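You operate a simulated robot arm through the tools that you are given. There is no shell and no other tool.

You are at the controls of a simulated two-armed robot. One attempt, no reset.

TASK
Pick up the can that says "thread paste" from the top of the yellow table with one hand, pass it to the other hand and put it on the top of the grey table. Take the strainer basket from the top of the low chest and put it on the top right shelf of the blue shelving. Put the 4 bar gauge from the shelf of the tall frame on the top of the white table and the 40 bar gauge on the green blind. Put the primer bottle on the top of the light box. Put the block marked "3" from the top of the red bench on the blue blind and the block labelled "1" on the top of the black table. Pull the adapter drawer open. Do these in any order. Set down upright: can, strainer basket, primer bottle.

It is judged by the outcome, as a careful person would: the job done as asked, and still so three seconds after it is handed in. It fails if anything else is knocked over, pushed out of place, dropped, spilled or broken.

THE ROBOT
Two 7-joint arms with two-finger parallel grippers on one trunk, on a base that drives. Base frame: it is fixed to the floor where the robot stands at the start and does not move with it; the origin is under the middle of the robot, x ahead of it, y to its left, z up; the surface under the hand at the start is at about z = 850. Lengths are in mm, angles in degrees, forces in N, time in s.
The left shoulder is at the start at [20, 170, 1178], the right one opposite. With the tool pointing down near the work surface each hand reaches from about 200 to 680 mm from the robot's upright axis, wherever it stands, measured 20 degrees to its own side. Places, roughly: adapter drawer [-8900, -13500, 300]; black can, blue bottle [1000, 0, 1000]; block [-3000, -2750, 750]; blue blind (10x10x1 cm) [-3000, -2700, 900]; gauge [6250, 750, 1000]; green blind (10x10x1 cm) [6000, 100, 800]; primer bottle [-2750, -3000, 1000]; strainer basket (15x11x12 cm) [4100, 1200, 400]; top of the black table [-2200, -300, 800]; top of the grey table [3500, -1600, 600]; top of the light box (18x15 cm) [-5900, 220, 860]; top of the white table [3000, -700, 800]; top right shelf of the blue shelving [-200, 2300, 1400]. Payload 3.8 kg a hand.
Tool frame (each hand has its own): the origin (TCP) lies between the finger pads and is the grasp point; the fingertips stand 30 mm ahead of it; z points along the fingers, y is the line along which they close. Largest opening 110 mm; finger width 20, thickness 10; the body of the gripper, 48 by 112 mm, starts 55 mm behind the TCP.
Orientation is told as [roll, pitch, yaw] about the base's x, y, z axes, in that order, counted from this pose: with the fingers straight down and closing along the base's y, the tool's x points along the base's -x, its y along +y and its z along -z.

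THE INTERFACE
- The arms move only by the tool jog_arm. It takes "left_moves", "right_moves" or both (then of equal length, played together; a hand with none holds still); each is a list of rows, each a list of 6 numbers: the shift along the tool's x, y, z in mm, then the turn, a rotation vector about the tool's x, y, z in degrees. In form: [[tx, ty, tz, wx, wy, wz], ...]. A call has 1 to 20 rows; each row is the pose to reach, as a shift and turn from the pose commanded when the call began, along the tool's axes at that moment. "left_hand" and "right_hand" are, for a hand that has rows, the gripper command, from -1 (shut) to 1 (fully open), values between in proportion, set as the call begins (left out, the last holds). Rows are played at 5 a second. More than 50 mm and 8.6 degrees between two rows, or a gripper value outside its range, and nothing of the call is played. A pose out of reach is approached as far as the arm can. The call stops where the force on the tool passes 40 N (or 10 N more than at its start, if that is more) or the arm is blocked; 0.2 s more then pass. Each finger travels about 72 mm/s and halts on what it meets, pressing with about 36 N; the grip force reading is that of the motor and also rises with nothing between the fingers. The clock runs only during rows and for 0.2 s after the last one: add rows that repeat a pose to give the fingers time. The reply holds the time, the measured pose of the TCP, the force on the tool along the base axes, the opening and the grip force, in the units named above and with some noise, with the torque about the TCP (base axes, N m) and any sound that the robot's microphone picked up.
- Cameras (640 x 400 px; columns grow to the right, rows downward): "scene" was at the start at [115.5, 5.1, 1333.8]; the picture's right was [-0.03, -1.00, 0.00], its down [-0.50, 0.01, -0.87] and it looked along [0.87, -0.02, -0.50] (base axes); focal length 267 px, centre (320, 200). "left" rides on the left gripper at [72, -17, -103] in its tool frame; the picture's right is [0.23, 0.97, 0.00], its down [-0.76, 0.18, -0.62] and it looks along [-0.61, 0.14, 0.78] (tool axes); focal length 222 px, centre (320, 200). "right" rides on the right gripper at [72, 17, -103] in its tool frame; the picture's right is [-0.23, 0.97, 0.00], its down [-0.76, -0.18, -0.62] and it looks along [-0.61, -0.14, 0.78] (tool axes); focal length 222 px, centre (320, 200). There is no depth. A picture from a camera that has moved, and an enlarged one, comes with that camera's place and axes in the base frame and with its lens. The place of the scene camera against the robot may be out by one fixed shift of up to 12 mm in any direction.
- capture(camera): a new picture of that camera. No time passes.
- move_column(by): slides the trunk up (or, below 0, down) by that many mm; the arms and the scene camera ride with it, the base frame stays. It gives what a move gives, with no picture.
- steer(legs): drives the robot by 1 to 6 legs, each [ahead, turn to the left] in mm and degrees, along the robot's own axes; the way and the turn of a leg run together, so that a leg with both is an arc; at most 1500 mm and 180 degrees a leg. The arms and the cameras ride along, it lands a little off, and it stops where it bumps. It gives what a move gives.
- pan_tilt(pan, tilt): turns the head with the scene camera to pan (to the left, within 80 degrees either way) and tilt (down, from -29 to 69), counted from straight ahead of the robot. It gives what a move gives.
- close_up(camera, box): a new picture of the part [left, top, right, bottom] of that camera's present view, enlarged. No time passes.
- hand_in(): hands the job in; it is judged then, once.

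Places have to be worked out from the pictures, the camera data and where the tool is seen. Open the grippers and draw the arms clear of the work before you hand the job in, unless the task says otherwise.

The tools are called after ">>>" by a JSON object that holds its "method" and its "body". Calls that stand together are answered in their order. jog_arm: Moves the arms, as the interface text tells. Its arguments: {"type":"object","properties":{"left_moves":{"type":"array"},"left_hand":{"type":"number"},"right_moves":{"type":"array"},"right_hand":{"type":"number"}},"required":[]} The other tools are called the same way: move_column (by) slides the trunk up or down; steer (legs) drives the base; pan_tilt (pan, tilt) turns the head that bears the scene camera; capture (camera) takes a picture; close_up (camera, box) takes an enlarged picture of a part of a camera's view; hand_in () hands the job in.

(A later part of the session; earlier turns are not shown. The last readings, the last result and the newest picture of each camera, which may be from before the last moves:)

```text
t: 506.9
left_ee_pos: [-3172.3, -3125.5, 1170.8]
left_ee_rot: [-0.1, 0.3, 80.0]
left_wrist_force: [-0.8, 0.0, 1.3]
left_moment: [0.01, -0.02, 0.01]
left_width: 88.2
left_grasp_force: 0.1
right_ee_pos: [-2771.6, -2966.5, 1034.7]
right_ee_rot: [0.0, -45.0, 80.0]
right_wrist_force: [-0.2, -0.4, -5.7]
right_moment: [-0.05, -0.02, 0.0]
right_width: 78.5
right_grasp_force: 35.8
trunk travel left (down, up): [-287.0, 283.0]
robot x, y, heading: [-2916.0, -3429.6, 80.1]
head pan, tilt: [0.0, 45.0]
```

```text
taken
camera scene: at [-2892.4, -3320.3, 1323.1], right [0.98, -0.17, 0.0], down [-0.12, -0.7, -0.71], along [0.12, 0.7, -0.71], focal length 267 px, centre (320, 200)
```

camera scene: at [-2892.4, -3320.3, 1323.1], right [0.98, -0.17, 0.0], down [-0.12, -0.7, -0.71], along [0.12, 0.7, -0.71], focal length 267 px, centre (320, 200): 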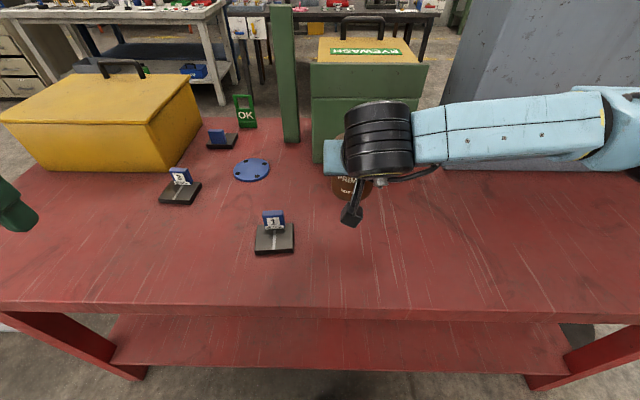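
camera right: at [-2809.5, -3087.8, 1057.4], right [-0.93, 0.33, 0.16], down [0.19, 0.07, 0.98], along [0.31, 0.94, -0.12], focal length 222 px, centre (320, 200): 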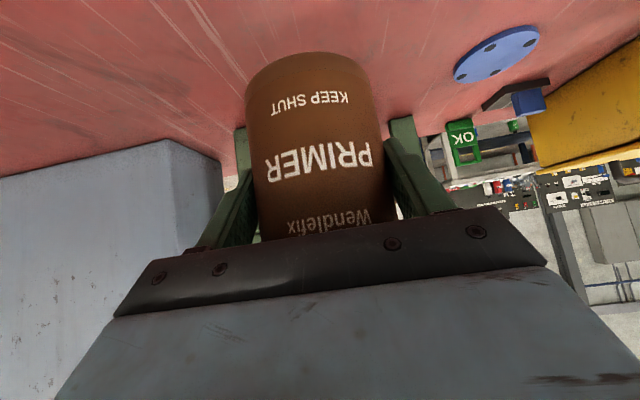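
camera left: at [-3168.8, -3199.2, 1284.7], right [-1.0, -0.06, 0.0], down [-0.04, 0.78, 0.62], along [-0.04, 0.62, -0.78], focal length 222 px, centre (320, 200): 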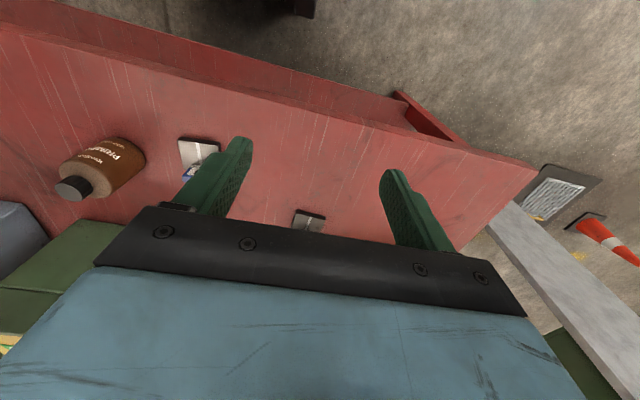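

The bottle is up (5.7 N). I take it back and to the right, and bring the left hand over block "1".

>>> {"method": "jog_arm", "body": {"right_moves": [[12, -28, -12, 0, 0, 0], [24, -56, -24, 0, 0, 0], [36, -84, -36, 0, 0, 0], [48, -112, -48, 0, 0, 0], [58, -140, -58, 0, 0, 0], [58, -140, -58, 0, 0, 0]], "right_hand": -1}}

>>> {"method": "jog_arm", "body": {"left_moves": [[-30, -30, 0, 0, 0, 0], [-60, -60, 0, 0, 0, 0], [-90, -90, 0, 0, 0, 0], [-120, -120, 20, 0, 0, 0], [-150, -150, 50, 0, 0, 0], [-185, -180, 90, 0, 0, 0], [-220, -210, 120, 0, 0, 0], [-220, -210, 150, 0, 0, 0]], "left_hand": 0.6}}

>>> {"method": "capture", "body": {"camera": "left"}}

>>> {"method": "capture", "body": {"camera": "scene"}}

```text
t: 508.4
left_ee_pos: [-3174.6, -3124.8, 1172.0]
left_ee_rot: [0.0, 0.3, 80.0]
left_wrist_force: [-0.6, 0.3, -0.9]
left_moment: [-0.03, 0.0, -0.02]
left_width: 87.7
left_grasp_force: 0.1
right_ee_pos: [-2647.2, -3069.9, 1033.8]
right_ee_rot: [0.0, -45.0, 80.0]
right_wrist_force: [0.0, -0.4, -4.2]
right_moment: [-0.05, -0.01, -0.01]
right_width: 78.5
right_grasp_force: 36.4
right hand out of reach, approached as far as the arm can: row 5, 6
trunk travel left (down, up): [-287.0, 283.0]
robot x, y, heading: [-2913.3, -3427.4, 79.8]
head pan, tilt: [0.0, 45.0]
```

```text
refused: row 5 steps farther than a row can; nothing moved
```

```text
taken
camera left: at [-3169.2, -3198.8, 1274.7], right [-1.0, -0.06, 0.0], down [-0.04, 0.78, 0.62], along [-0.04, 0.62, -0.78], focal length 222 px, centre (320, 200)
```

left: 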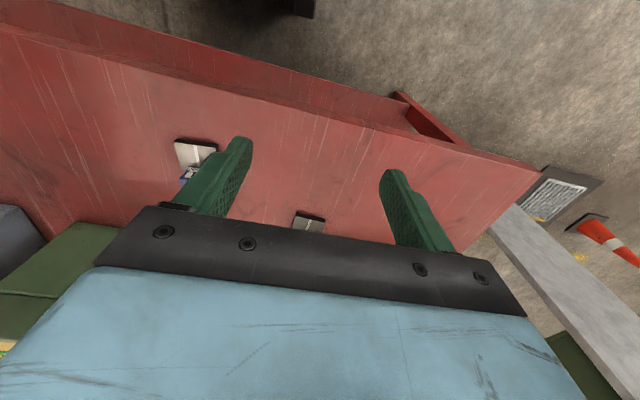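

```text
taken
camera scene: at [-2892.8, -3320.1, 1323.2], right [0.98, -0.17, 0.0], down [-0.12, -0.7, -0.71], along [0.12, 0.7, -0.71], focal length 267 px, centre (320, 200)
```

scene: 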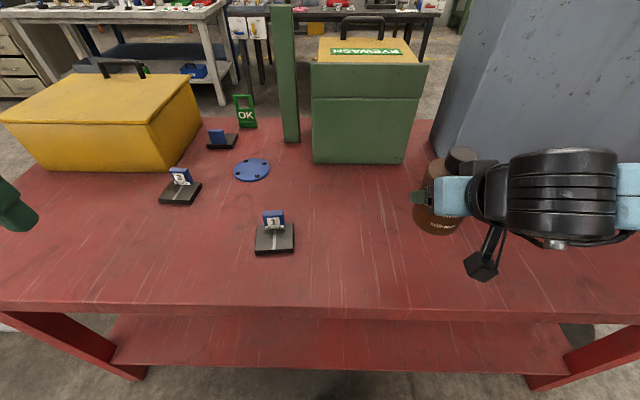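

The left-hand call had too large steps; I resend it with smaller ones.

>>> {"method": "jog_arm", "body": {"left_moves": [[-28, -26, 0, 0, 0, 0], [-56, -52, 0, 0, 0, 0], [-84, -78, 0, 0, 0, 0], [-112, -104, 5, 0, 0, 0], [-140, -130, 20, 0, 0, 0], [-167, -156, 40, 0, 0, 0], [-194, -183, 65, 0, 0, 0], [-220, -210, 90, 0, 0, 0], [-220, -210, 120, 0, 0, 0], [-220, -210, 150, 0, 0, 0]], "left_hand": 0.6}}

>>> {"method": "capture", "body": {"camera": "left"}}

>>> {"method": "capture", "body": {"camera": "scene"}}

```text
t: 510.6
left_ee_pos: [-2929.6, -2945.0, 1018.7]
left_ee_rot: [0.1, 0.1, 80.0]
left_wrist_force: [-0.3, -0.6, 0.4]
left_moment: [0.01, 0.01, -0.01]
left_width: 88.3
left_grasp_force: 0.0
right_ee_pos: [-2645.9, -3069.9, 1034.3]
right_ee_rot: [0.0, -44.9, 79.9]
right_wrist_force: [0.5, -0.2, -4.7]
right_moment: [-0.03, -0.01, 0.01]
right_width: 78.7
right_grasp_force: 36.7
trunk travel left (down, up): [-287.0, 283.0]
robot x, y, heading: [-2914.9, -3431.0, 79.8]
head pan, tilt: [0.0, 45.0]
```

```text
taken
camera left: at [-2924.6, -3018.7, 1123.6], right [-1.0, -0.05, 0.0], down [-0.04, 0.78, 0.62], along [-0.04, 0.62, -0.78], focal length 222 px, centre (320, 200)
```

left: 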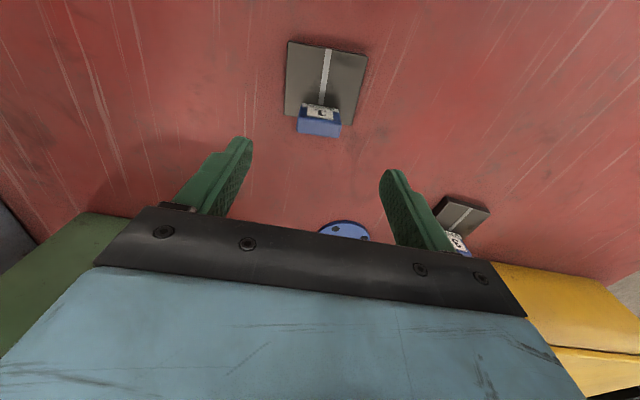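

```text
taken
camera scene: at [-2892.1, -3320.2, 1323.2], right [0.98, -0.17, 0.0], down [-0.12, -0.7, -0.71], along [0.12, 0.7, -0.71], focal length 267 px, centre (320, 200)
```

scene: 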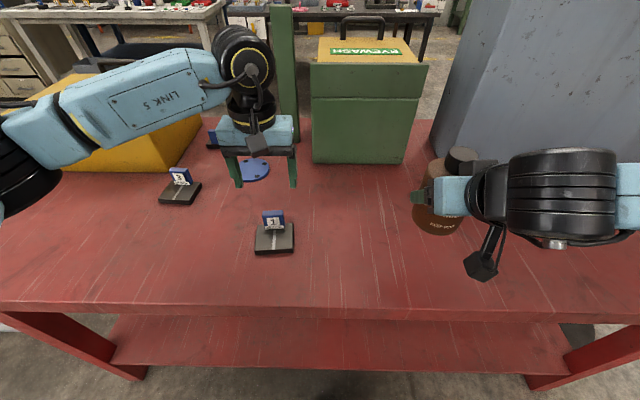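

Block "1" lies 10 mm ahead of the left TCP. I shift and lower to z ≈ 905, then look.

>>> {"method": "jog_arm", "body": {"left_moves": [[-10, 0.7, 0, 0, 0, 0], [-10, 0.7, 40, 0, 0, 0], [-10, 0.7, 80, 0, 0, 0], [-10, 0.7, 105, 0, 0, 0], [-10, 0.7, 114, 0, 0, 0], [-10, 0.7, 114, 0, 0, 0]], "left_hand": 0.6}}

>>> {"method": "capture", "body": {"camera": "left"}}

>>> {"method": "close_up", "body": {"camera": "scene", "box": [220, 130, 340, 270]}}

```text
t: 511.9
left_ee_pos: [-2928.7, -2935.3, 906.3]
left_ee_rot: [0.1, 0.1, 79.9]
left_wrist_force: [0.2, -0.1, -0.4]
left_moment: [0.01, -0.01, -0.02]
left_width: 87.8
left_grasp_force: 0.1
right_ee_pos: [-2647.5, -3068.6, 1035.1]
right_ee_rot: [0.0, -45.0, 79.9]
right_wrist_force: [0.8, 0.3, -4.6]
right_moment: [-0.05, 0.03, -0.02]
right_width: 78.9
right_grasp_force: 36.0
trunk travel left (down, up): [-287.0, 283.0]
robot x, y, heading: [-2915.8, -3429.7, 80.0]
head pan, tilt: [0.0, 45.0]
```

```text
taken
camera left: at [-2923.1, -3009.6, 1009.9], right [-1.0, -0.05, 0.0], down [-0.04, 0.78, 0.62], along [-0.03, 0.62, -0.78], focal length 222 px, centre (320, 200)
```

left: 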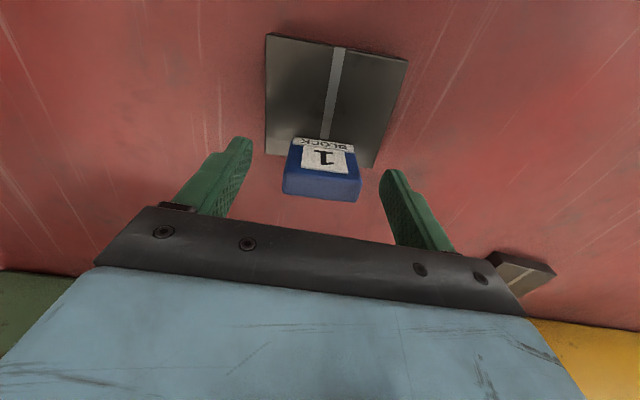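

```text
2.86 times, centred on (280, 200) of scene
camera zoom: at [-2892.3, -3320.5, 1323.2], right [0.98, -0.17, 0.0], down [-0.12, -0.7, -0.71], along [0.12, 0.7, -0.71], focal length 764 px, centre (434, 200)
```

zoom: 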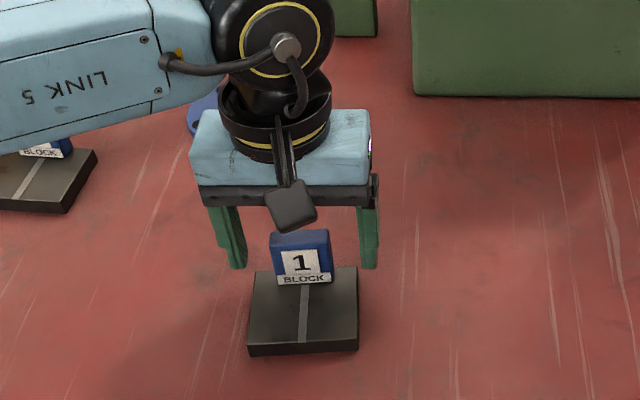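

I zoom with the left camera to see how the block sits between the fingers.

>>> {"method": "close_up", "body": {"camera": "left", "box": [220, 100, 420, 225]}}

>>> {"method": "close_up", "body": {"camera": "scene", "box": [250, 190, 310, 250]}}

```text
3.20 times, centred on (320, 162) of left
camera zoom: at [-2923.1, -3009.6, 1009.9], right [-1.0, -0.05, 0.0], down [-0.04, 0.78, 0.62], along [-0.03, 0.62, -0.78], focal length 711 px, centre (320, 320)
```

zoom: 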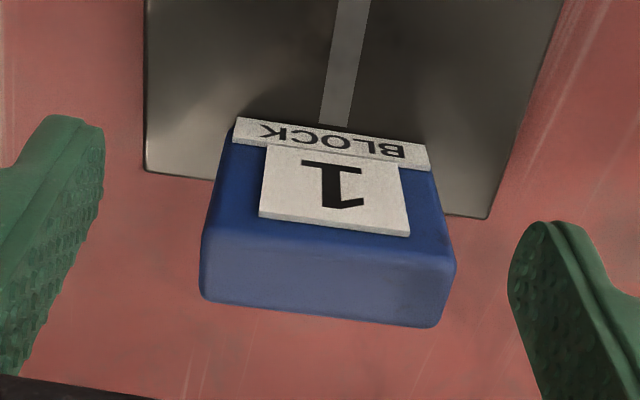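

```text
6.67 times, centred on (280, 220) of scene
camera zoom: at [-2892.3, -3320.5, 1323.2], right [0.98, -0.17, 0.0], down [-0.12, -0.7, -0.71], along [0.12, 0.7, -0.71], focal length 1782 px, centre (587, 67)
```

zoom: 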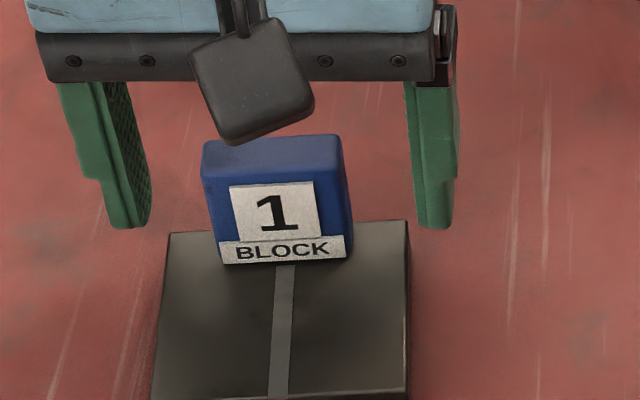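

The block sits between the fingers, its top at z ≈ 902. I lower 6 mm, go 3 mm ahead, and close the left hand.

>>> {"method": "jog_arm", "body": {"left_moves": [[-3, 0, 3, 0, 0, 0], [-3, 0, 6, 0, 0, 0], [-3, 0, 6, 0, 0, 0]], "left_hand": 0.6}}

>>> {"method": "jog_arm", "body": {"left_moves": [[0, 0, 0, 0, 0, 0], [0, 0, 0, 0, 0, 0], [0, 0, 0, 0, 0, 0], [0, 0, 0, 0, 0, 0]], "left_hand": -1}}

>>> {"method": "close_up", "body": {"camera": "left", "box": [220, 20, 420, 225]}}

>>> {"method": "close_up", "body": {"camera": "scene", "box": [220, 150, 340, 270]}}

```text
t: 512.8
left_ee_pos: [-2928.2, -2933.4, 900.8]
left_ee_rot: [0.1, 0.0, 80.0]
left_wrist_force: [-0.1, 0.7, -0.5]
left_moment: [-0.01, -0.02, 0.03]
left_width: 88.0
left_grasp_force: 0.0
right_ee_pos: [-2647.6, -3070.5, 1034.4]
right_ee_rot: [0.1, -45.0, 79.9]
right_wrist_force: [-0.5, 0.8, -4.4]
right_moment: [-0.05, 0.02, -0.02]
right_width: 78.7
right_grasp_force: 36.5
trunk travel left (down, up): [-287.0, 283.0]
robot x, y, heading: [-2912.0, -3431.8, 80.1]
head pan, tilt: [0.0, 45.0]
```

```text
t: 513.8
left_ee_pos: [-2927.9, -2932.3, 900.6]
left_ee_rot: [0.1, 0.2, 80.0]
left_wrist_force: [-0.4, -0.3, 0.1]
left_moment: [0.11, 0.01, 0.11]
left_width: 44.7
left_grasp_force: 35.2
right_ee_pos: [-2647.6, -3069.6, 1035.4]
right_ee_rot: [0.0, -45.1, 80.0]
right_wrist_force: [0.3, 0.5, -3.8]
right_moment: [-0.04, 0.0, -0.02]
right_width: 78.6
right_grasp_force: 35.8
trunk travel left (down, up): [-287.0, 283.0]
robot x, y, heading: [-2918.0, -3428.5, 80.0]
head pan, tilt: [0.0, 45.0]
```

```text
1.95 times, centred on (320, 122) of left
camera zoom: at [-2922.6, -3006.4, 1004.2], right [-1.0, -0.06, 0.0], down [-0.04, 0.78, 0.62], along [-0.04, 0.62, -0.78], focal length 433 px, centre (320, 351)
```

zoom: 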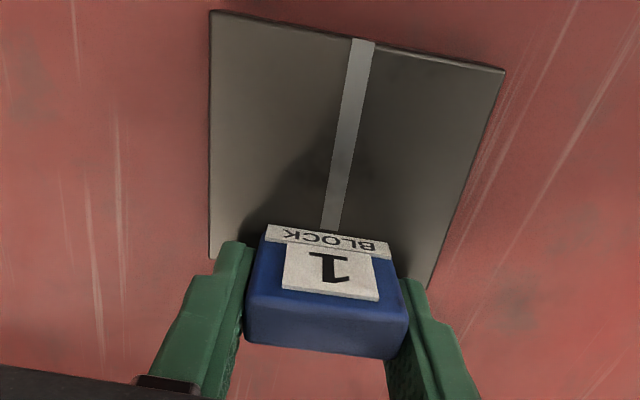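

```text
3.33 times, centred on (280, 210) of scene
camera zoom: at [-2892.3, -3320.5, 1323.2], right [0.98, -0.17, 0.0], down [-0.12, -0.7, -0.71], along [0.12, 0.7, -0.71], focal length 891 px, centre (453, 167)
```

zoom: 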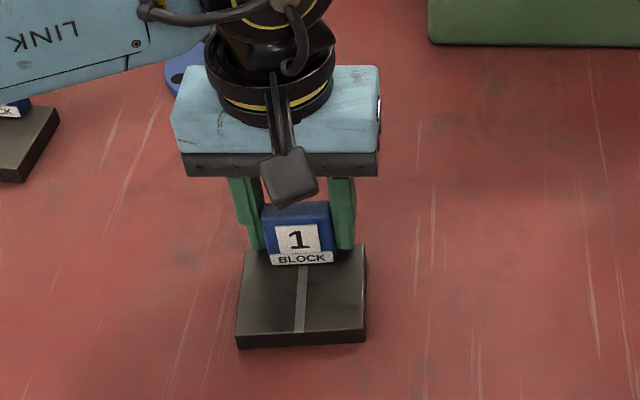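

Block "1" is gripped (44.7 mm). I lift it 50 mm to see whether the plate comes along.

>>> {"method": "jog_arm", "body": {"left_moves": [[0, 0, -5, 0, 0, 0], [0, 0, -15, 0, 0, 0], [0, 0, -30, 0, 0, 0], [0, 0, -50, 0, 0, 0], [0, 0, -50, 0, 0, 0]], "left_hand": -1}}

>>> {"method": "close_up", "body": {"camera": "left", "box": [220, 20, 420, 225]}}

>>> {"method": "close_up", "body": {"camera": "scene", "box": [220, 130, 340, 270]}}

```text
t: 515.0
left_ee_pos: [-2928.5, -2932.2, 950.2]
left_ee_rot: [0.0, 0.3, 80.0]
left_wrist_force: [0.1, -0.1, -5.3]
left_moment: [0.11, -0.03, -0.02]
left_width: 44.5
left_grasp_force: 36.1
right_ee_pos: [-2647.6, -3069.9, 1034.4]
right_ee_rot: [0.1, -45.0, 79.9]
right_wrist_force: [-0.3, -0.6, -4.7]
right_moment: [-0.06, 0.02, -0.01]
right_width: 78.9
right_grasp_force: 36.1
trunk travel left (down, up): [-287.0, 283.0]
robot x, y, heading: [-2910.3, -3429.2, 79.8]
head pan, tilt: [0.0, 45.0]
```

```text
1.95 times, centred on (320, 122) of left
camera zoom: at [-2923.1, -3006.1, 1054.0], right [-1.0, -0.06, 0.0], down [-0.04, 0.78, 0.62], along [-0.04, 0.62, -0.78], focal length 433 px, centre (320, 351)
```

zoom: 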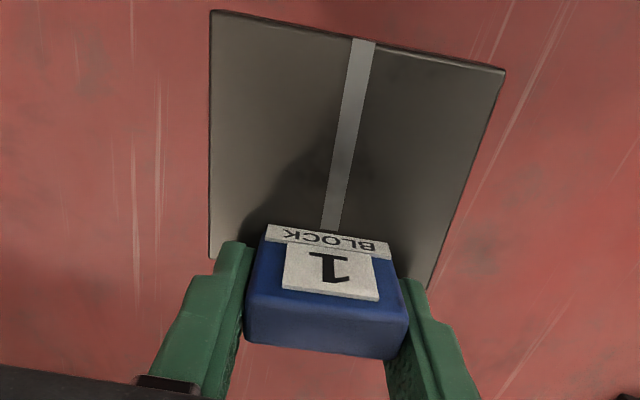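

```text
2.86 times, centred on (280, 200) of scene
camera zoom: at [-2892.3, -3320.0, 1323.2], right [0.98, -0.17, 0.0], down [-0.12, -0.7, -0.71], along [0.12, 0.7, -0.71], focal length 764 px, centre (434, 200)
```

zoom: 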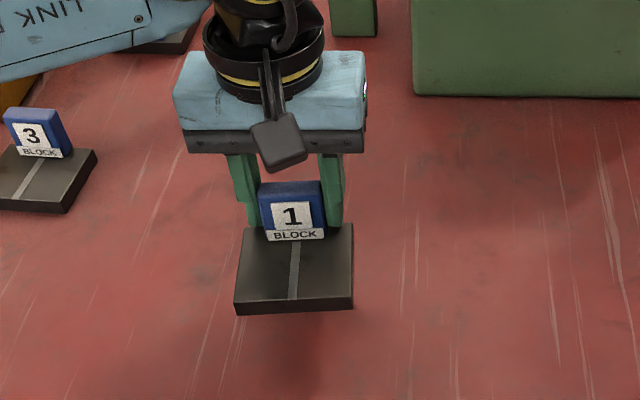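

The plate belongs to the block (one piece, 5.3 N). I raise and draw it in, back off from the bench and drive round to the lane by the black table, carrying block "1" left and the bottle right.

>>> {"method": "jog_arm", "body": {"left_moves": [[10, 0, -30, 0, 0, 0], [25, 0, -60, 0, 0, 0], [45, 0, -85, 0, 0, 0], [70, 0, -100, 0, 0, 0], [70, 30, -110, 0, 0, 0], [70, 60, -120, 0, 0, 0]], "left_hand": -1}}

>>> {"method": "steer", "body": {"legs": [[-345, 0], [0, 90], [750, 0], [0, -15], [1500, 0], [1370, 0]]}}

>>> {"method": "capture", "body": {"camera": "right"}}

>>> {"method": "capture", "body": {"camera": "scene"}}

```text
t: 516.4
left_ee_pos: [-2999.1, -2990.6, 1070.7]
left_ee_rot: [-0.1, 0.2, 80.0]
left_wrist_force: [0.7, 0.0, -5.4]
left_moment: [0.18, 0.01, 0.0]
left_width: 44.2
left_grasp_force: 36.1
right_ee_pos: [-2647.6, -3069.7, 1035.1]
right_ee_rot: [0.0, -45.1, 80.0]
right_wrist_force: [-0.3, 0.0, -4.6]
right_moment: [-0.03, 0.03, 0.0]
right_width: 78.7
right_grasp_force: 36.3
trunk travel left (down, up): [-287.0, 283.0]
robot x, y, heading: [-2916.0, -3431.0, 80.0]
head pan, tilt: [0.0, 45.0]
```

```text
t: 540.5
left_ee_pos: [-6744.6, -2280.6, 1069.8]
left_ee_rot: [0.0, 0.2, 152.4]
left_wrist_force: [-0.7, 0.1, -5.2]
left_moment: [0.09, 0.08, -0.01]
left_width: 44.1
left_grasp_force: 36.0
right_ee_pos: [-6563.3, -1968.9, 1034.2]
right_ee_rot: [0.1, -45.0, 152.4]
right_wrist_force: [-0.2, 0.3, -4.6]
right_moment: [-0.02, -0.03, 0.04]
right_width: 78.0
right_grasp_force: 36.0
trunk travel left (down, up): [-287.0, 283.0]
robot x, y, heading: [-6301.6, -2331.2, 152.7]
head pan, tilt: [0.0, 45.0]
```

```text
taken
camera right: at [-6461.9, -2042.2, 1057.3], right [-0.59, -0.79, 0.16], down [0.0, 0.2, 0.98], along [-0.8, 0.58, -0.12], focal length 222 px, centre (320, 200)
```

right: 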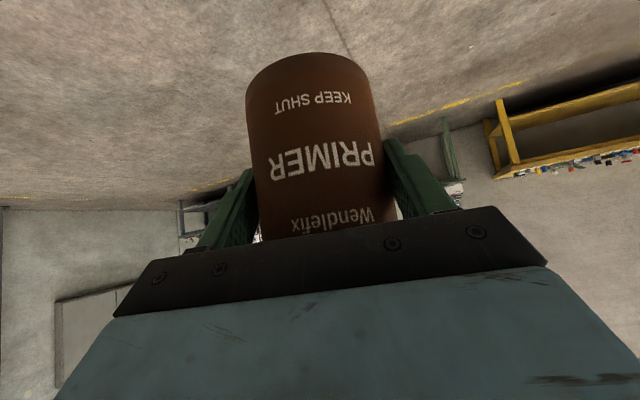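

```text
taken
camera scene: at [-6388.7, -2277.1, 1323.2], right [0.46, 0.89, 0.0], down [0.63, -0.33, -0.71], along [-0.63, 0.33, -0.71], focal length 267 px, centre (320, 200)
```

scene: 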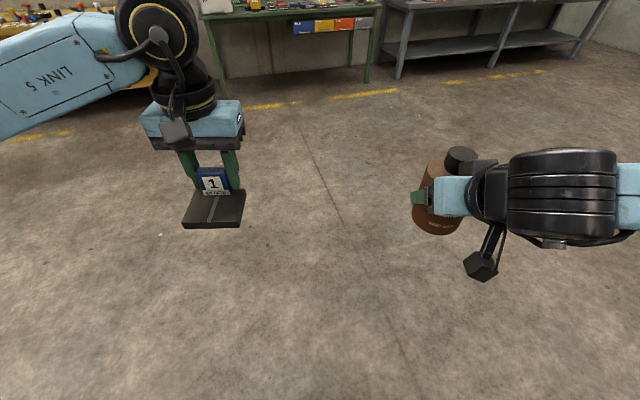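

Both things are held well. The light box (about [-5900, 220]) is nearer from here, so I turn north and look for it first.

>>> {"method": "steer", "body": {"legs": [[0, -73], [1000, 0]]}}

>>> {"method": "pan_tilt", "body": {"pan": 0, "tilt": 12}}

>>> {"method": "capture", "body": {"camera": "scene"}}

>>> {"method": "close_up", "body": {"camera": "scene", "box": [200, 80, 520, 280]}}

```text
t: 548.8
left_ee_pos: [-6204.8, -920.5, 1070.5]
left_ee_rot: [0.0, 0.2, 79.6]
left_wrist_force: [-0.4, 0.4, -5.4]
left_moment: [0.13, 0.01, -0.01]
left_width: 43.6
left_grasp_force: 36.4
right_ee_pos: [-5853.6, -1001.4, 1034.4]
right_ee_rot: [0.0, -44.8, 79.6]
right_wrist_force: [-0.1, 0.5, -4.8]
right_moment: [-0.05, -0.01, -0.01]
right_width: 78.2
right_grasp_force: 35.5
trunk travel left (down, up): [-287.0, 283.0]
robot x, y, heading: [-6126.2, -1360.4, 79.6]
head pan, tilt: [0.0, 45.0]
```

```text
t: 549.8
left_ee_pos: [-6205.6, -919.8, 1070.7]
left_ee_rot: [0.0, 0.3, 79.5]
left_wrist_force: [-0.4, 0.5, -5.3]
left_moment: [0.1, -0.04, 0.02]
left_width: 44.0
left_grasp_force: 36.5
right_ee_pos: [-5853.1, -1002.3, 1034.4]
right_ee_rot: [0.0, -44.9, 79.6]
right_wrist_force: [0.4, -0.4, -3.9]
right_moment: [-0.06, 0.0, 0.0]
right_width: 78.1
right_grasp_force: 35.8
trunk travel left (down, up): [-287.0, 283.0]
robot x, y, heading: [-6125.9, -1359.3, 79.5]
head pan, tilt: [0.0, 12.0]
```

```text
taken
camera scene: at [-6098.4, -1239.0, 1374.8], right [0.98, -0.18, 0.0], down [-0.04, -0.21, -0.98], along [0.18, 0.96, -0.21], focal length 267 px, centre (320, 200)
```

scene: 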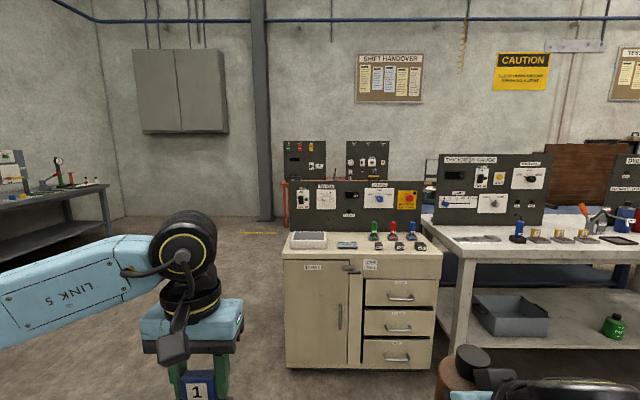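

```text
2.00 times, centred on (360, 180) of scene
camera zoom: at [-6098.4, -1239.0, 1374.8], right [0.98, -0.18, 0.0], down [-0.04, -0.21, -0.98], along [0.18, 0.96, -0.21], focal length 535 px, centre (240, 240)
```

zoom: 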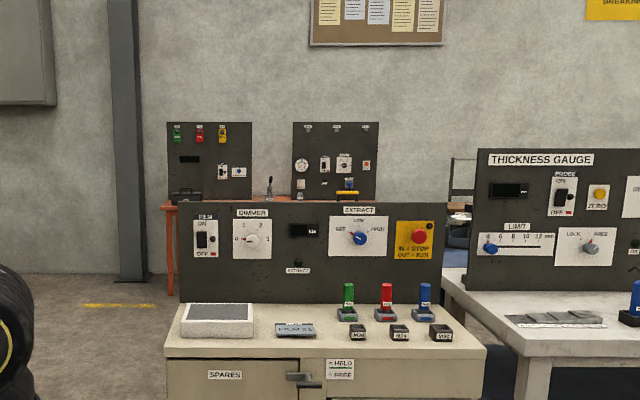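

I see the white-topped light box at the left front of the cream cabinet, at about [-5902, 180]. I drive up to in front of it, shifting a little left.

>>> {"method": "steer", "body": {"legs": [[0, 9], [930, 0], [0, -9]]}}

>>> {"method": "pan_tilt", "body": {"pan": 0, "tilt": 35}}

>>> {"method": "capture", "body": {"camera": "scene"}}

>>> {"method": "capture", "body": {"camera": "right"}}

```text
t: 556.0
left_ee_pos: [-6174.8, 14.0, 1070.7]
left_ee_rot: [0.0, 0.2, 79.3]
left_wrist_force: [0.2, -0.4, -5.8]
left_moment: [0.19, -0.02, 0.02]
left_width: 43.8
left_grasp_force: 36.1
right_ee_pos: [-5822.6, -67.9, 1034.2]
right_ee_rot: [0.1, -44.8, 79.1]
right_wrist_force: [0.1, 0.0, -4.4]
right_moment: [-0.05, -0.01, 0.0]
right_width: 78.1
right_grasp_force: 36.0
trunk travel left (down, up): [-287.0, 283.0]
robot x, y, heading: [-6096.1, -421.8, 79.2]
head pan, tilt: [0.0, 12.0]
```

```text
t: 556.9
left_ee_pos: [-6174.9, 14.5, 1071.0]
left_ee_rot: [0.0, 0.3, 79.1]
left_wrist_force: [0.2, -0.3, -5.6]
left_moment: [0.14, -0.06, 0.01]
left_width: 43.7
left_grasp_force: 36.2
right_ee_pos: [-5823.9, -68.5, 1034.7]
right_ee_rot: [0.0, -44.9, 79.2]
right_wrist_force: [0.1, -0.8, -5.4]
right_moment: [-0.1, -0.01, 0.0]
right_width: 77.8
right_grasp_force: 36.0
trunk travel left (down, up): [-287.0, 283.0]
robot x, y, heading: [-6096.1, -424.6, 79.2]
head pan, tilt: [0.0, 35.0]
```

```text
taken
camera scene: at [-6070.9, -309.2, 1338.1], right [0.98, -0.19, 0.0], down [-0.11, -0.56, -0.82], along [0.15, 0.8, -0.57], focal length 267 px, centre (320, 200)
```

scene: 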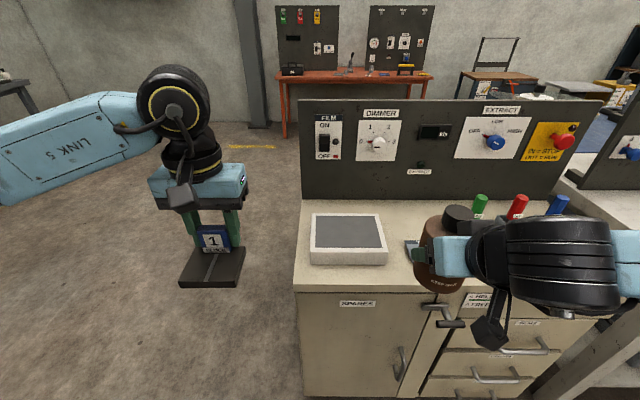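

```text
taken
camera right: at [-5863.9, -188.1, 1057.3], right [-0.93, 0.34, 0.16], down [0.19, 0.06, 0.98], along [0.32, 0.94, -0.13], focal length 222 px, centre (320, 200)
```

right: 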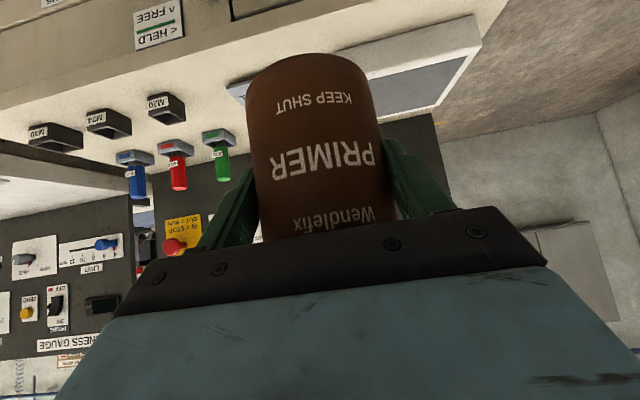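

I zoom in on the light box to fix its centre and height.

>>> {"method": "close_up", "body": {"camera": "scene", "box": [290, 195, 410, 285]}}

>>> {"method": "close_up", "body": {"camera": "right", "box": [200, 10, 520, 140]}}

>>> {"method": "capture", "body": {"camera": "left"}}

```text
4.44 times, centred on (350, 240) of scene
camera zoom: at [-6070.9, -309.2, 1338.1], right [0.98, -0.19, 0.0], down [-0.11, -0.56, -0.82], along [0.15, 0.8, -0.57], focal length 1188 px, centre (187, 22)
```

zoom: 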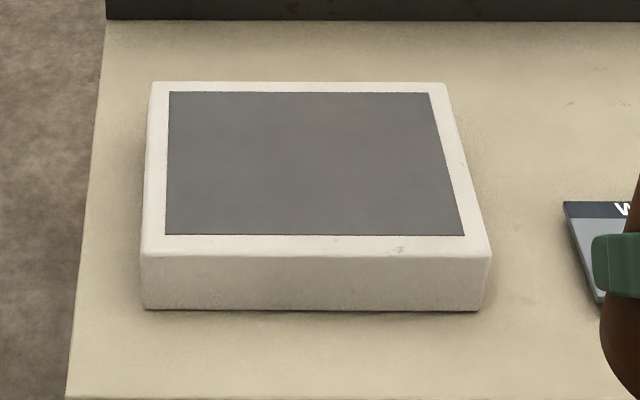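

```text
2.00 times, centred on (360, 75) of right
camera zoom: at [-5863.9, -188.1, 1057.3], right [-0.93, 0.34, 0.16], down [0.19, 0.06, 0.98], along [0.32, 0.94, -0.13], focal length 444 px, centre (240, 450)
```

zoom: 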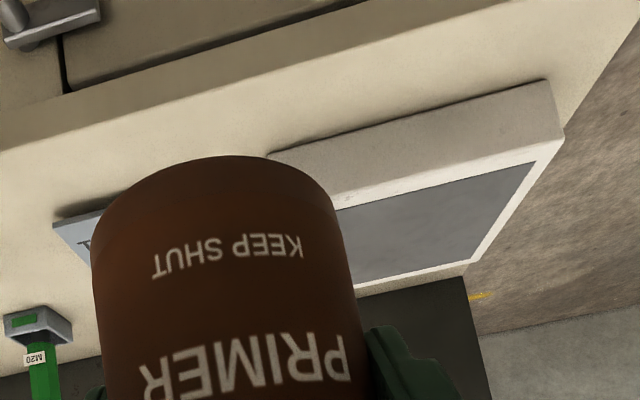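

```text
taken
camera left: at [-6170.6, -59.0, 1174.1], right [-1.0, -0.04, 0.0], down [-0.03, 0.78, 0.62], along [-0.03, 0.62, -0.78], focal length 222 px, centre (320, 200)
```

left: 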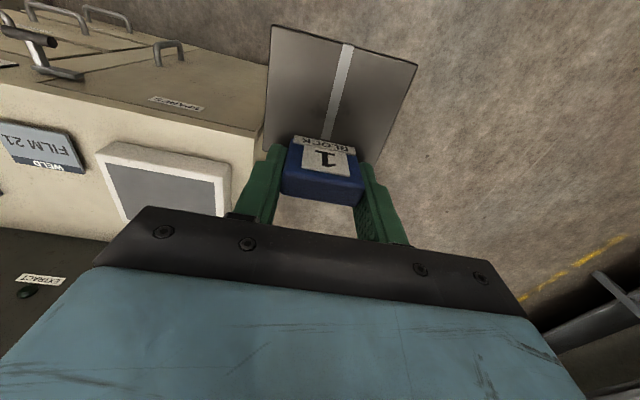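

>>> {"method": "close_up", "body": {"camera": "left", "box": [60, 110, 260, 235]}}

```text
3.20 times, centred on (160, 172) of left
camera zoom: at [-6170.6, -59.0, 1174.1], right [-1.0, -0.04, 0.0], down [-0.03, 0.78, 0.62], along [-0.03, 0.62, -0.78], focal length 711 px, centre (832, 288)
```

zoom: 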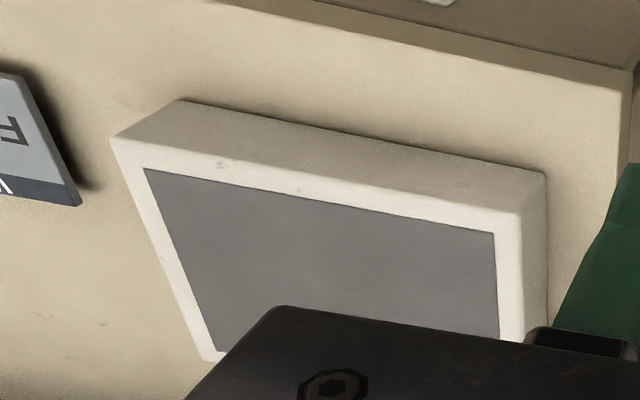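

The light box top's centre comes out at ≈ [-5897, 219], its top at z ≈ 850. I drive 150 mm closer and bring the bottle over it, base still ~110 mm above.

>>> {"method": "steer", "body": {"legs": [[150, 0]]}}

>>> {"method": "jog_arm", "body": {"right_moves": [[0, 32, 0, 0, 0, 0], [0, 64, 0, 0, 0, 0], [0, 96, 0, 0, 0, 0], [0, 126, 0, 0, 0, 0], [-25, 126, 25, 0, 0, 0], [-50, 126, 50, 0, 0, 0], [-76, 126, 76, 0, 0, 0], [-76, 126, 76, 0, 0, 0]], "right_hand": -1}}

>>> {"method": "capture", "body": {"camera": "scene"}}

>>> {"method": "capture", "body": {"camera": "right"}}

>>> {"method": "capture", "body": {"camera": "left"}}

```text
t: 558.3
left_ee_pos: [-6146.9, 163.8, 1069.8]
left_ee_rot: [0.0, 0.1, 79.3]
left_wrist_force: [0.3, 1.6, -5.7]
left_moment: [0.15, -0.03, 0.02]
left_width: 43.6
left_grasp_force: 36.2
right_ee_pos: [-5795.3, 81.4, 1034.4]
right_ee_rot: [0.0, -44.9, 79.2]
right_wrist_force: [-0.6, 0.2, -5.2]
right_moment: [-0.06, 0.03, 0.0]
right_width: 78.1
right_grasp_force: 36.4
trunk travel left (down, up): [-287.0, 283.0]
robot x, y, heading: [-6073.5, -275.0, 79.3]
head pan, tilt: [0.0, 35.0]
```

```text
t: 560.1
left_ee_pos: [-6146.6, 160.4, 1070.0]
left_ee_rot: [0.1, 0.1, 79.3]
left_wrist_force: [0.6, 0.3, -5.0]
left_moment: [0.15, -0.01, 0.01]
left_width: 44.0
left_grasp_force: 36.1
right_ee_pos: [-5898.5, 208.0, 1034.5]
right_ee_rot: [0.1, -44.9, 79.2]
right_wrist_force: [0.5, -0.6, -5.6]
right_moment: [-0.04, 0.0, -0.02]
right_width: 77.8
right_grasp_force: 36.0
trunk travel left (down, up): [-287.0, 283.0]
robot x, y, heading: [-6064.4, -279.0, 79.3]
head pan, tilt: [0.0, 35.0]
```

```text
taken
camera scene: at [-6043.2, -162.1, 1338.0], right [0.98, -0.19, 0.0], down [-0.11, -0.56, -0.82], along [0.15, 0.8, -0.57], focal length 267 px, centre (320, 200)
```

scene: 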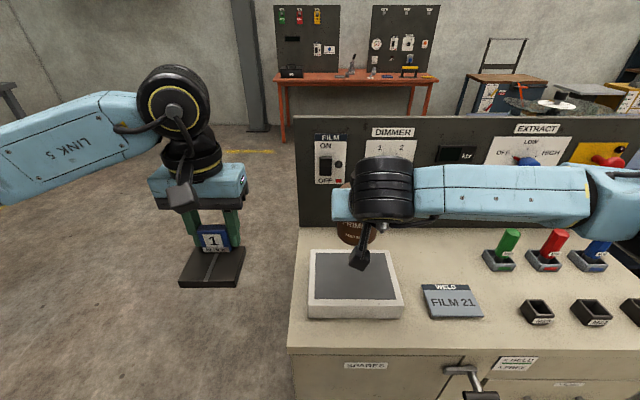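

```text
taken
camera right: at [-5939.9, 88.5, 1056.5], right [-0.93, 0.34, 0.16], down [0.19, 0.06, 0.98], along [0.32, 0.94, -0.13], focal length 222 px, centre (320, 200)
```

right: 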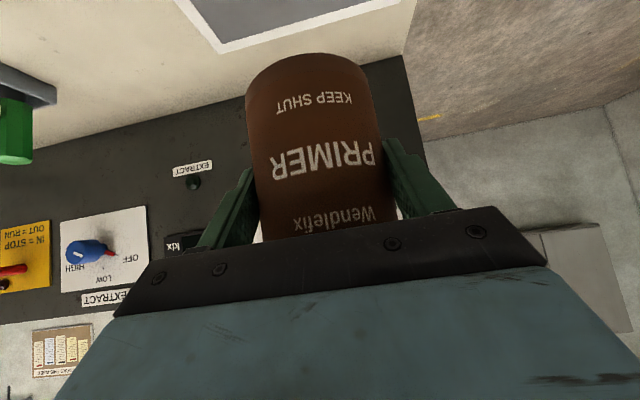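

```text
taken
camera left: at [-6143.0, 88.0, 1174.1], right [-1.0, -0.04, 0.0], down [-0.03, 0.78, 0.62], along [-0.03, 0.62, -0.78], focal length 222 px, centre (320, 200)
```

left: 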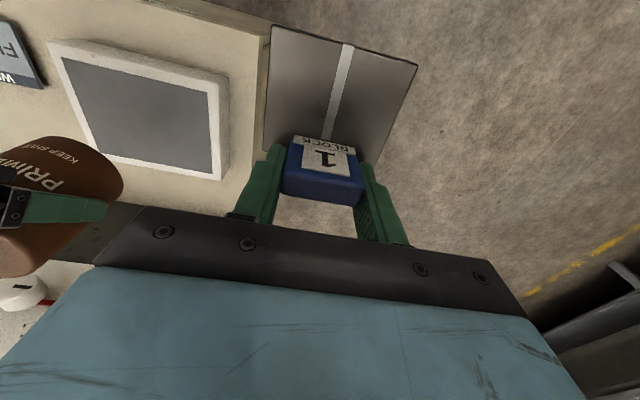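

The bottle is over the light box's middle (both cameras agree). I lower the trunk 95 mm and check.

>>> {"method": "move_column", "body": {"by": -95}}

>>> {"method": "capture", "body": {"camera": "scene"}}

>>> {"method": "capture", "body": {"camera": "right"}}

>>> {"method": "capture", "body": {"camera": "left"}}

```text
t: 561.4
left_ee_pos: [-6147.2, 161.5, 975.6]
left_ee_rot: [0.1, 0.2, 79.3]
left_wrist_force: [0.6, -0.2, -5.5]
left_moment: [0.12, -0.02, -0.01]
left_width: 43.7
left_grasp_force: 36.2
right_ee_pos: [-5900.1, 207.3, 939.5]
right_ee_rot: [0.1, -44.8, 79.2]
right_wrist_force: [0.3, 0.2, -4.7]
right_moment: [-0.06, 0.02, 0.01]
right_width: 77.8
right_grasp_force: 36.1
trunk travel left (down, up): [-192.0, 378.0]
robot x, y, heading: [-6063.9, -278.3, 79.2]
head pan, tilt: [0.0, 35.0]
```

```text
taken
camera scene: at [-6043.1, -162.0, 1243.1], right [0.98, -0.19, 0.0], down [-0.11, -0.56, -0.82], along [0.15, 0.8, -0.57], focal length 267 px, centre (320, 200)
```

scene: 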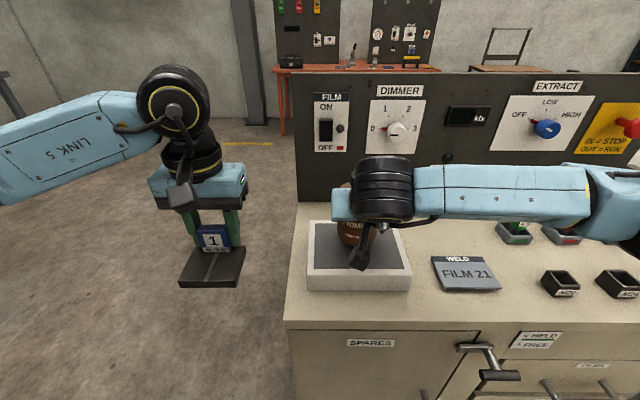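

```text
taken
camera right: at [-5940.0, 88.4, 961.8], right [-0.93, 0.34, 0.16], down [0.19, 0.06, 0.98], along [0.32, 0.94, -0.13], focal length 222 px, centre (320, 200)
```

right: 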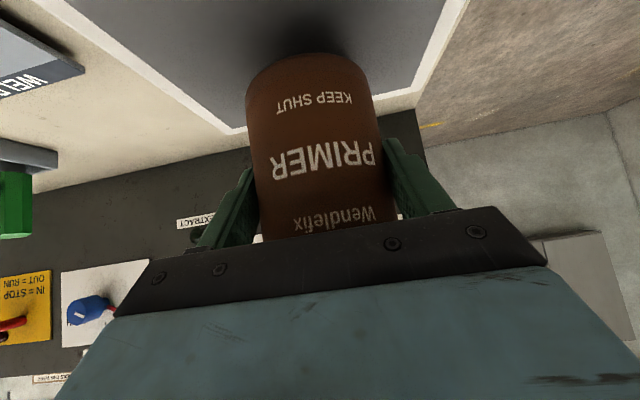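

```text
taken
camera left: at [-6142.9, 88.1, 1079.2], right [-1.0, -0.04, 0.0], down [-0.03, 0.78, 0.62], along [-0.03, 0.62, -0.78], focal length 222 px, centre (320, 200)
```

left: 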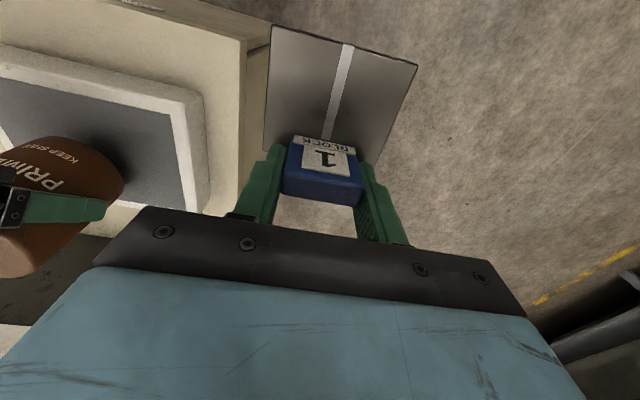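

Aligned. I lower with the arm: 10 mm, then 2 mm rows, watching the force.

>>> {"method": "jog_arm", "body": {"right_moves": [[3.5, 0, 3.5, 0, 0, 0], [6.4, 0, 6.4, 0, 0, 0], [7.8, 0, 7.8, 0, 0, 0], [9.2, 0, 9.2, 0, 0, 0], [9.2, 0, 9.2, 0, 0, 0]], "right_hand": -1}}

>>> {"method": "close_up", "body": {"camera": "left", "box": [0, 60, 200, 260]}}

>>> {"method": "close_up", "body": {"camera": "scene", "box": [290, 180, 430, 300]}}

```text
t: 562.5
left_ee_pos: [-6146.9, 162.1, 975.4]
left_ee_rot: [0.0, 0.3, 79.3]
left_wrist_force: [0.6, -0.6, -5.0]
left_moment: [0.12, -0.02, 0.02]
left_width: 43.8
left_grasp_force: 36.1
right_ee_pos: [-5899.4, 207.6, 925.3]
right_ee_rot: [0.0, -44.9, 79.2]
right_wrist_force: [0.5, 0.3, -3.0]
right_moment: [-0.05, 0.01, -0.01]
right_width: 77.9
right_grasp_force: 35.7
trunk travel left (down, up): [-192.0, 378.0]
robot x, y, heading: [-6069.7, -277.9, 79.2]
head pan, tilt: [0.0, 35.0]
```

```text
2.00 times, centred on (100, 160) of left
camera zoom: at [-6142.9, 88.2, 1079.0], right [-1.0, -0.04, 0.0], down [-0.03, 0.78, 0.62], along [-0.03, 0.62, -0.78], focal length 444 px, centre (760, 280)
```

zoom: 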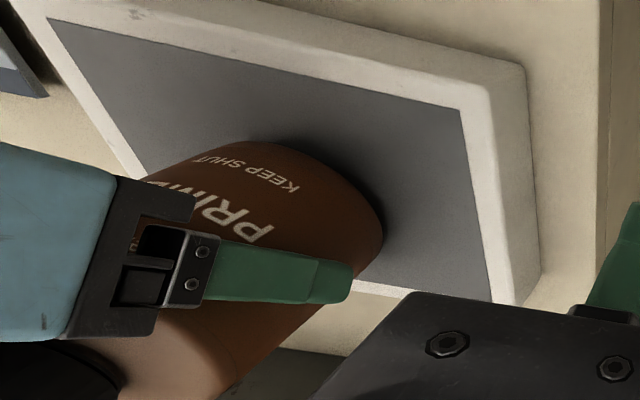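

```text
3.33 times, centred on (360, 240) of scene
camera zoom: at [-6043.0, -161.8, 1243.0], right [0.98, -0.19, 0.0], down [-0.11, -0.56, -0.82], along [0.15, 0.8, -0.57], focal length 891 px, centre (187, 67)
```

zoom: 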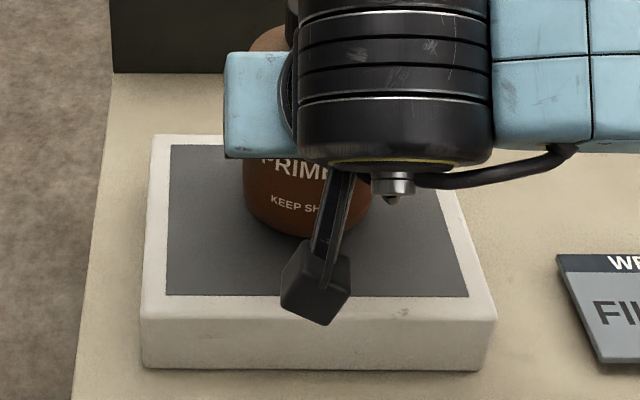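

Nearly down and well centred. I continue in 2 mm rows until contact.

>>> {"method": "jog_arm", "body": {"right_moves": [[1.4, 0, 1.4, 0, 0, 0], [2.8, 0, 2.8, 0, 0, 0], [4.2, 0, 4.2, 0, 0, 0], [4.2, 0, 4.2, 0, 0, 0]], "right_hand": -1}}

```text
t: 563.5
left_ee_pos: [-6146.6, 161.9, 975.5]
left_ee_rot: [-0.1, 0.1, 79.3]
left_wrist_force: [-0.4, -0.2, -5.3]
left_moment: [0.15, -0.03, 0.01]
left_width: 43.7
left_grasp_force: 36.0
right_ee_pos: [-5899.2, 207.8, 918.8]
right_ee_rot: [0.0, -44.9, 79.2]
right_wrist_force: [0.2, 0.5, -4.8]
right_moment: [-0.06, 0.03, -0.02]
right_width: 78.0
right_grasp_force: 36.4
trunk travel left (down, up): [-192.0, 378.0]
robot x, y, heading: [-6067.5, -281.1, 79.2]
head pan, tilt: [0.0, 35.0]
```

No contact yet at TCP z = 919; I go on slowly.

>>> {"method": "jog_arm", "body": {"right_moves": [[0.7, 0, 0.7, 0, 0, 0], [1.4, 0, 1.4, 0, 0, 0], [2.1, 0, 2.1, 0, 0, 0], [2.8, 0, 2.8, 0, 0, 0], [2.8, 0, 2.8, 0, 0, 0]], "right_hand": -1}}

>>> {"method": "close_up", "body": {"camera": "scene", "box": [290, 180, 430, 300]}}

```text
t: 564.8
left_ee_pos: [-6147.4, 161.9, 976.1]
left_ee_rot: [0.0, 0.2, 79.2]
left_wrist_force: [0.6, 0.9, -5.6]
left_moment: [0.1, -0.01, 0.01]
left_width: 43.8
left_grasp_force: 36.6
right_ee_pos: [-5899.7, 206.7, 917.3]
right_ee_rot: [0.0, -45.0, 79.1]
right_wrist_force: [0.0, 1.0, -0.3]
right_moment: [0.08, 0.16, 0.0]
right_width: 77.8
right_grasp_force: 36.6
trunk travel left (down, up): [-192.0, 378.0]
robot x, y, heading: [-6069.3, -279.8, 79.1]
head pan, tilt: [0.0, 35.0]
```

```text
3.33 times, centred on (360, 240) of scene
camera zoom: at [-6043.1, -162.0, 1243.1], right [0.98, -0.19, 0.0], down [-0.11, -0.56, -0.82], along [0.15, 0.8, -0.57], focal length 891 px, centre (187, 67)
```

zoom: 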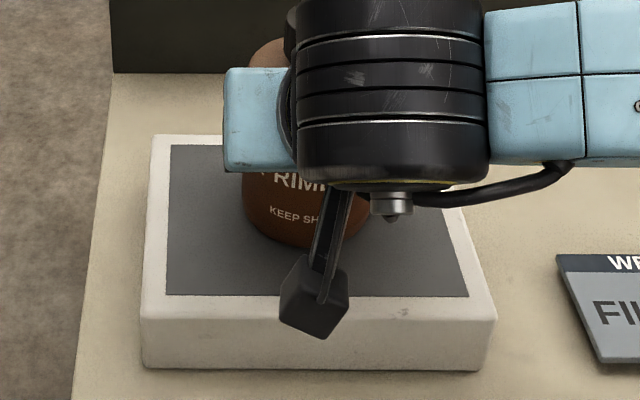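

The weight is off the hand (−0.3 N): the bottle stands on the light box. I open the right hand and draw it straight back along its axis.

>>> {"method": "jog_arm", "body": {"right_moves": [[0, 0, 0, 0, 0, 0], [0, 0, 0, 0, 0, 0], [0, 0, 0, 0, 0, 0], [0, 0, 0, 0, 0, 0]], "right_hand": 1}}

>>> {"method": "close_up", "body": {"camera": "scene", "box": [290, 180, 430, 300]}}

>>> {"method": "jog_arm", "body": {"right_moves": [[0, 0, -20, 0, 0, 0], [0, 0, -45, 0, 0, 0], [0, 0, -70, 0, 0, 0], [0, 0, -100, 0, 0, 0], [0, 0, -130, 0, 0, 0], [0, 0, -130, 0, 0, 0]], "right_hand": 1}}

>>> {"method": "capture", "body": {"camera": "scene"}}

>>> {"method": "capture", "body": {"camera": "right"}}

```text
t: 565.8
left_ee_pos: [-6146.6, 161.7, 975.0]
left_ee_rot: [-0.1, 0.3, 79.3]
left_wrist_force: [-0.1, -1.0, -4.8]
left_moment: [0.15, -0.01, -0.01]
left_width: 43.9
left_grasp_force: 36.0
right_ee_pos: [-5899.7, 208.5, 915.6]
right_ee_rot: [0.0, -44.9, 79.1]
right_wrist_force: [-0.6, 0.0, 0.2]
right_moment: [-0.02, -0.02, -0.04]
right_width: 110.1
right_grasp_force: 0.0
trunk travel left (down, up): [-192.0, 378.0]
robot x, y, heading: [-6068.1, -276.0, 79.3]
head pan, tilt: [0.0, 35.0]
```

```text
3.33 times, centred on (360, 240) of scene
camera zoom: at [-6043.2, -162.1, 1243.0], right [0.98, -0.19, 0.0], down [-0.11, -0.56, -0.82], along [0.15, 0.8, -0.57], focal length 891 px, centre (187, 67)
```

zoom: 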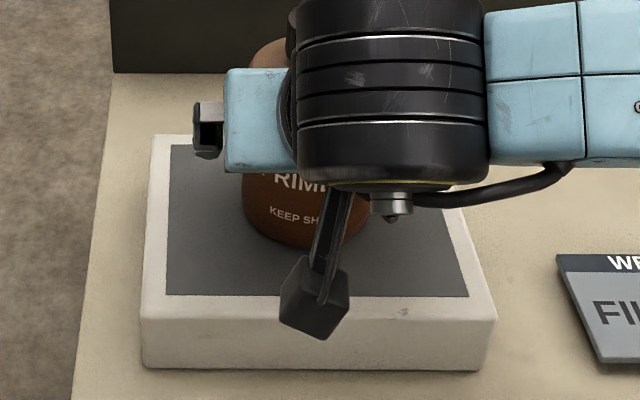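

```text
t: 567.1
left_ee_pos: [-6146.7, 161.4, 975.9]
left_ee_rot: [0.0, 0.1, 79.4]
left_wrist_force: [0.8, 0.0, -5.3]
left_moment: [0.13, 0.01, 0.0]
left_width: 44.0
left_grasp_force: 36.3
right_ee_pos: [-5915.0, 117.0, 1007.9]
right_ee_rot: [0.0, -44.9, 79.2]
right_wrist_force: [0.4, -0.7, -0.1]
right_moment: [-0.04, -0.01, 0.02]
right_width: 110.0
right_grasp_force: 0.0
trunk travel left (down, up): [-192.0, 378.0]
robot x, y, heading: [-6065.5, -276.5, 79.3]
head pan, tilt: [0.0, 35.0]
```

```text
taken
camera scene: at [-6043.1, -162.0, 1243.0], right [0.98, -0.19, 0.0], down [-0.11, -0.56, -0.82], along [0.15, 0.8, -0.57], focal length 267 px, centre (320, 200)
```

scene: 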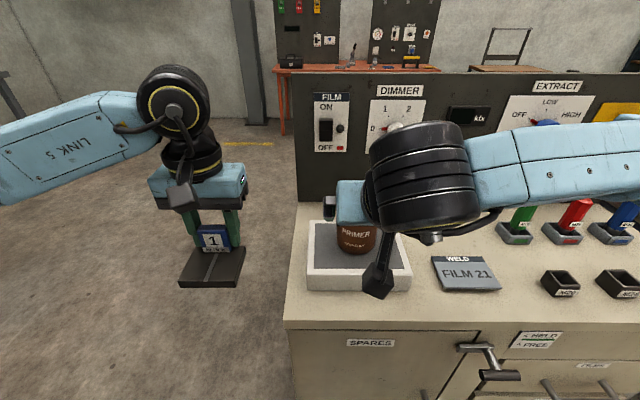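

```text
taken
camera right: at [-5956.6, -2.3, 1030.7], right [-0.93, 0.34, 0.16], down [0.19, 0.06, 0.98], along [0.32, 0.94, -0.13], focal length 222 px, centre (320, 200)
```

right: 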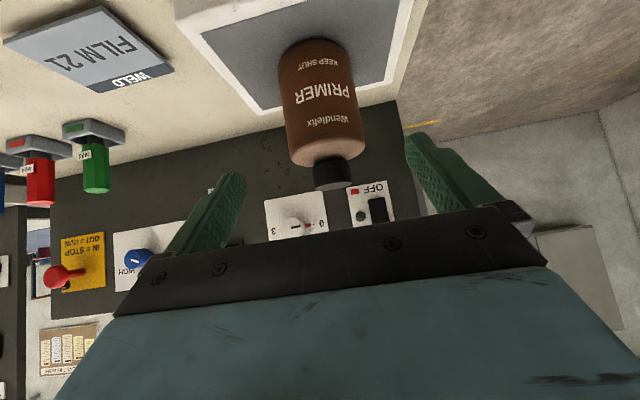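

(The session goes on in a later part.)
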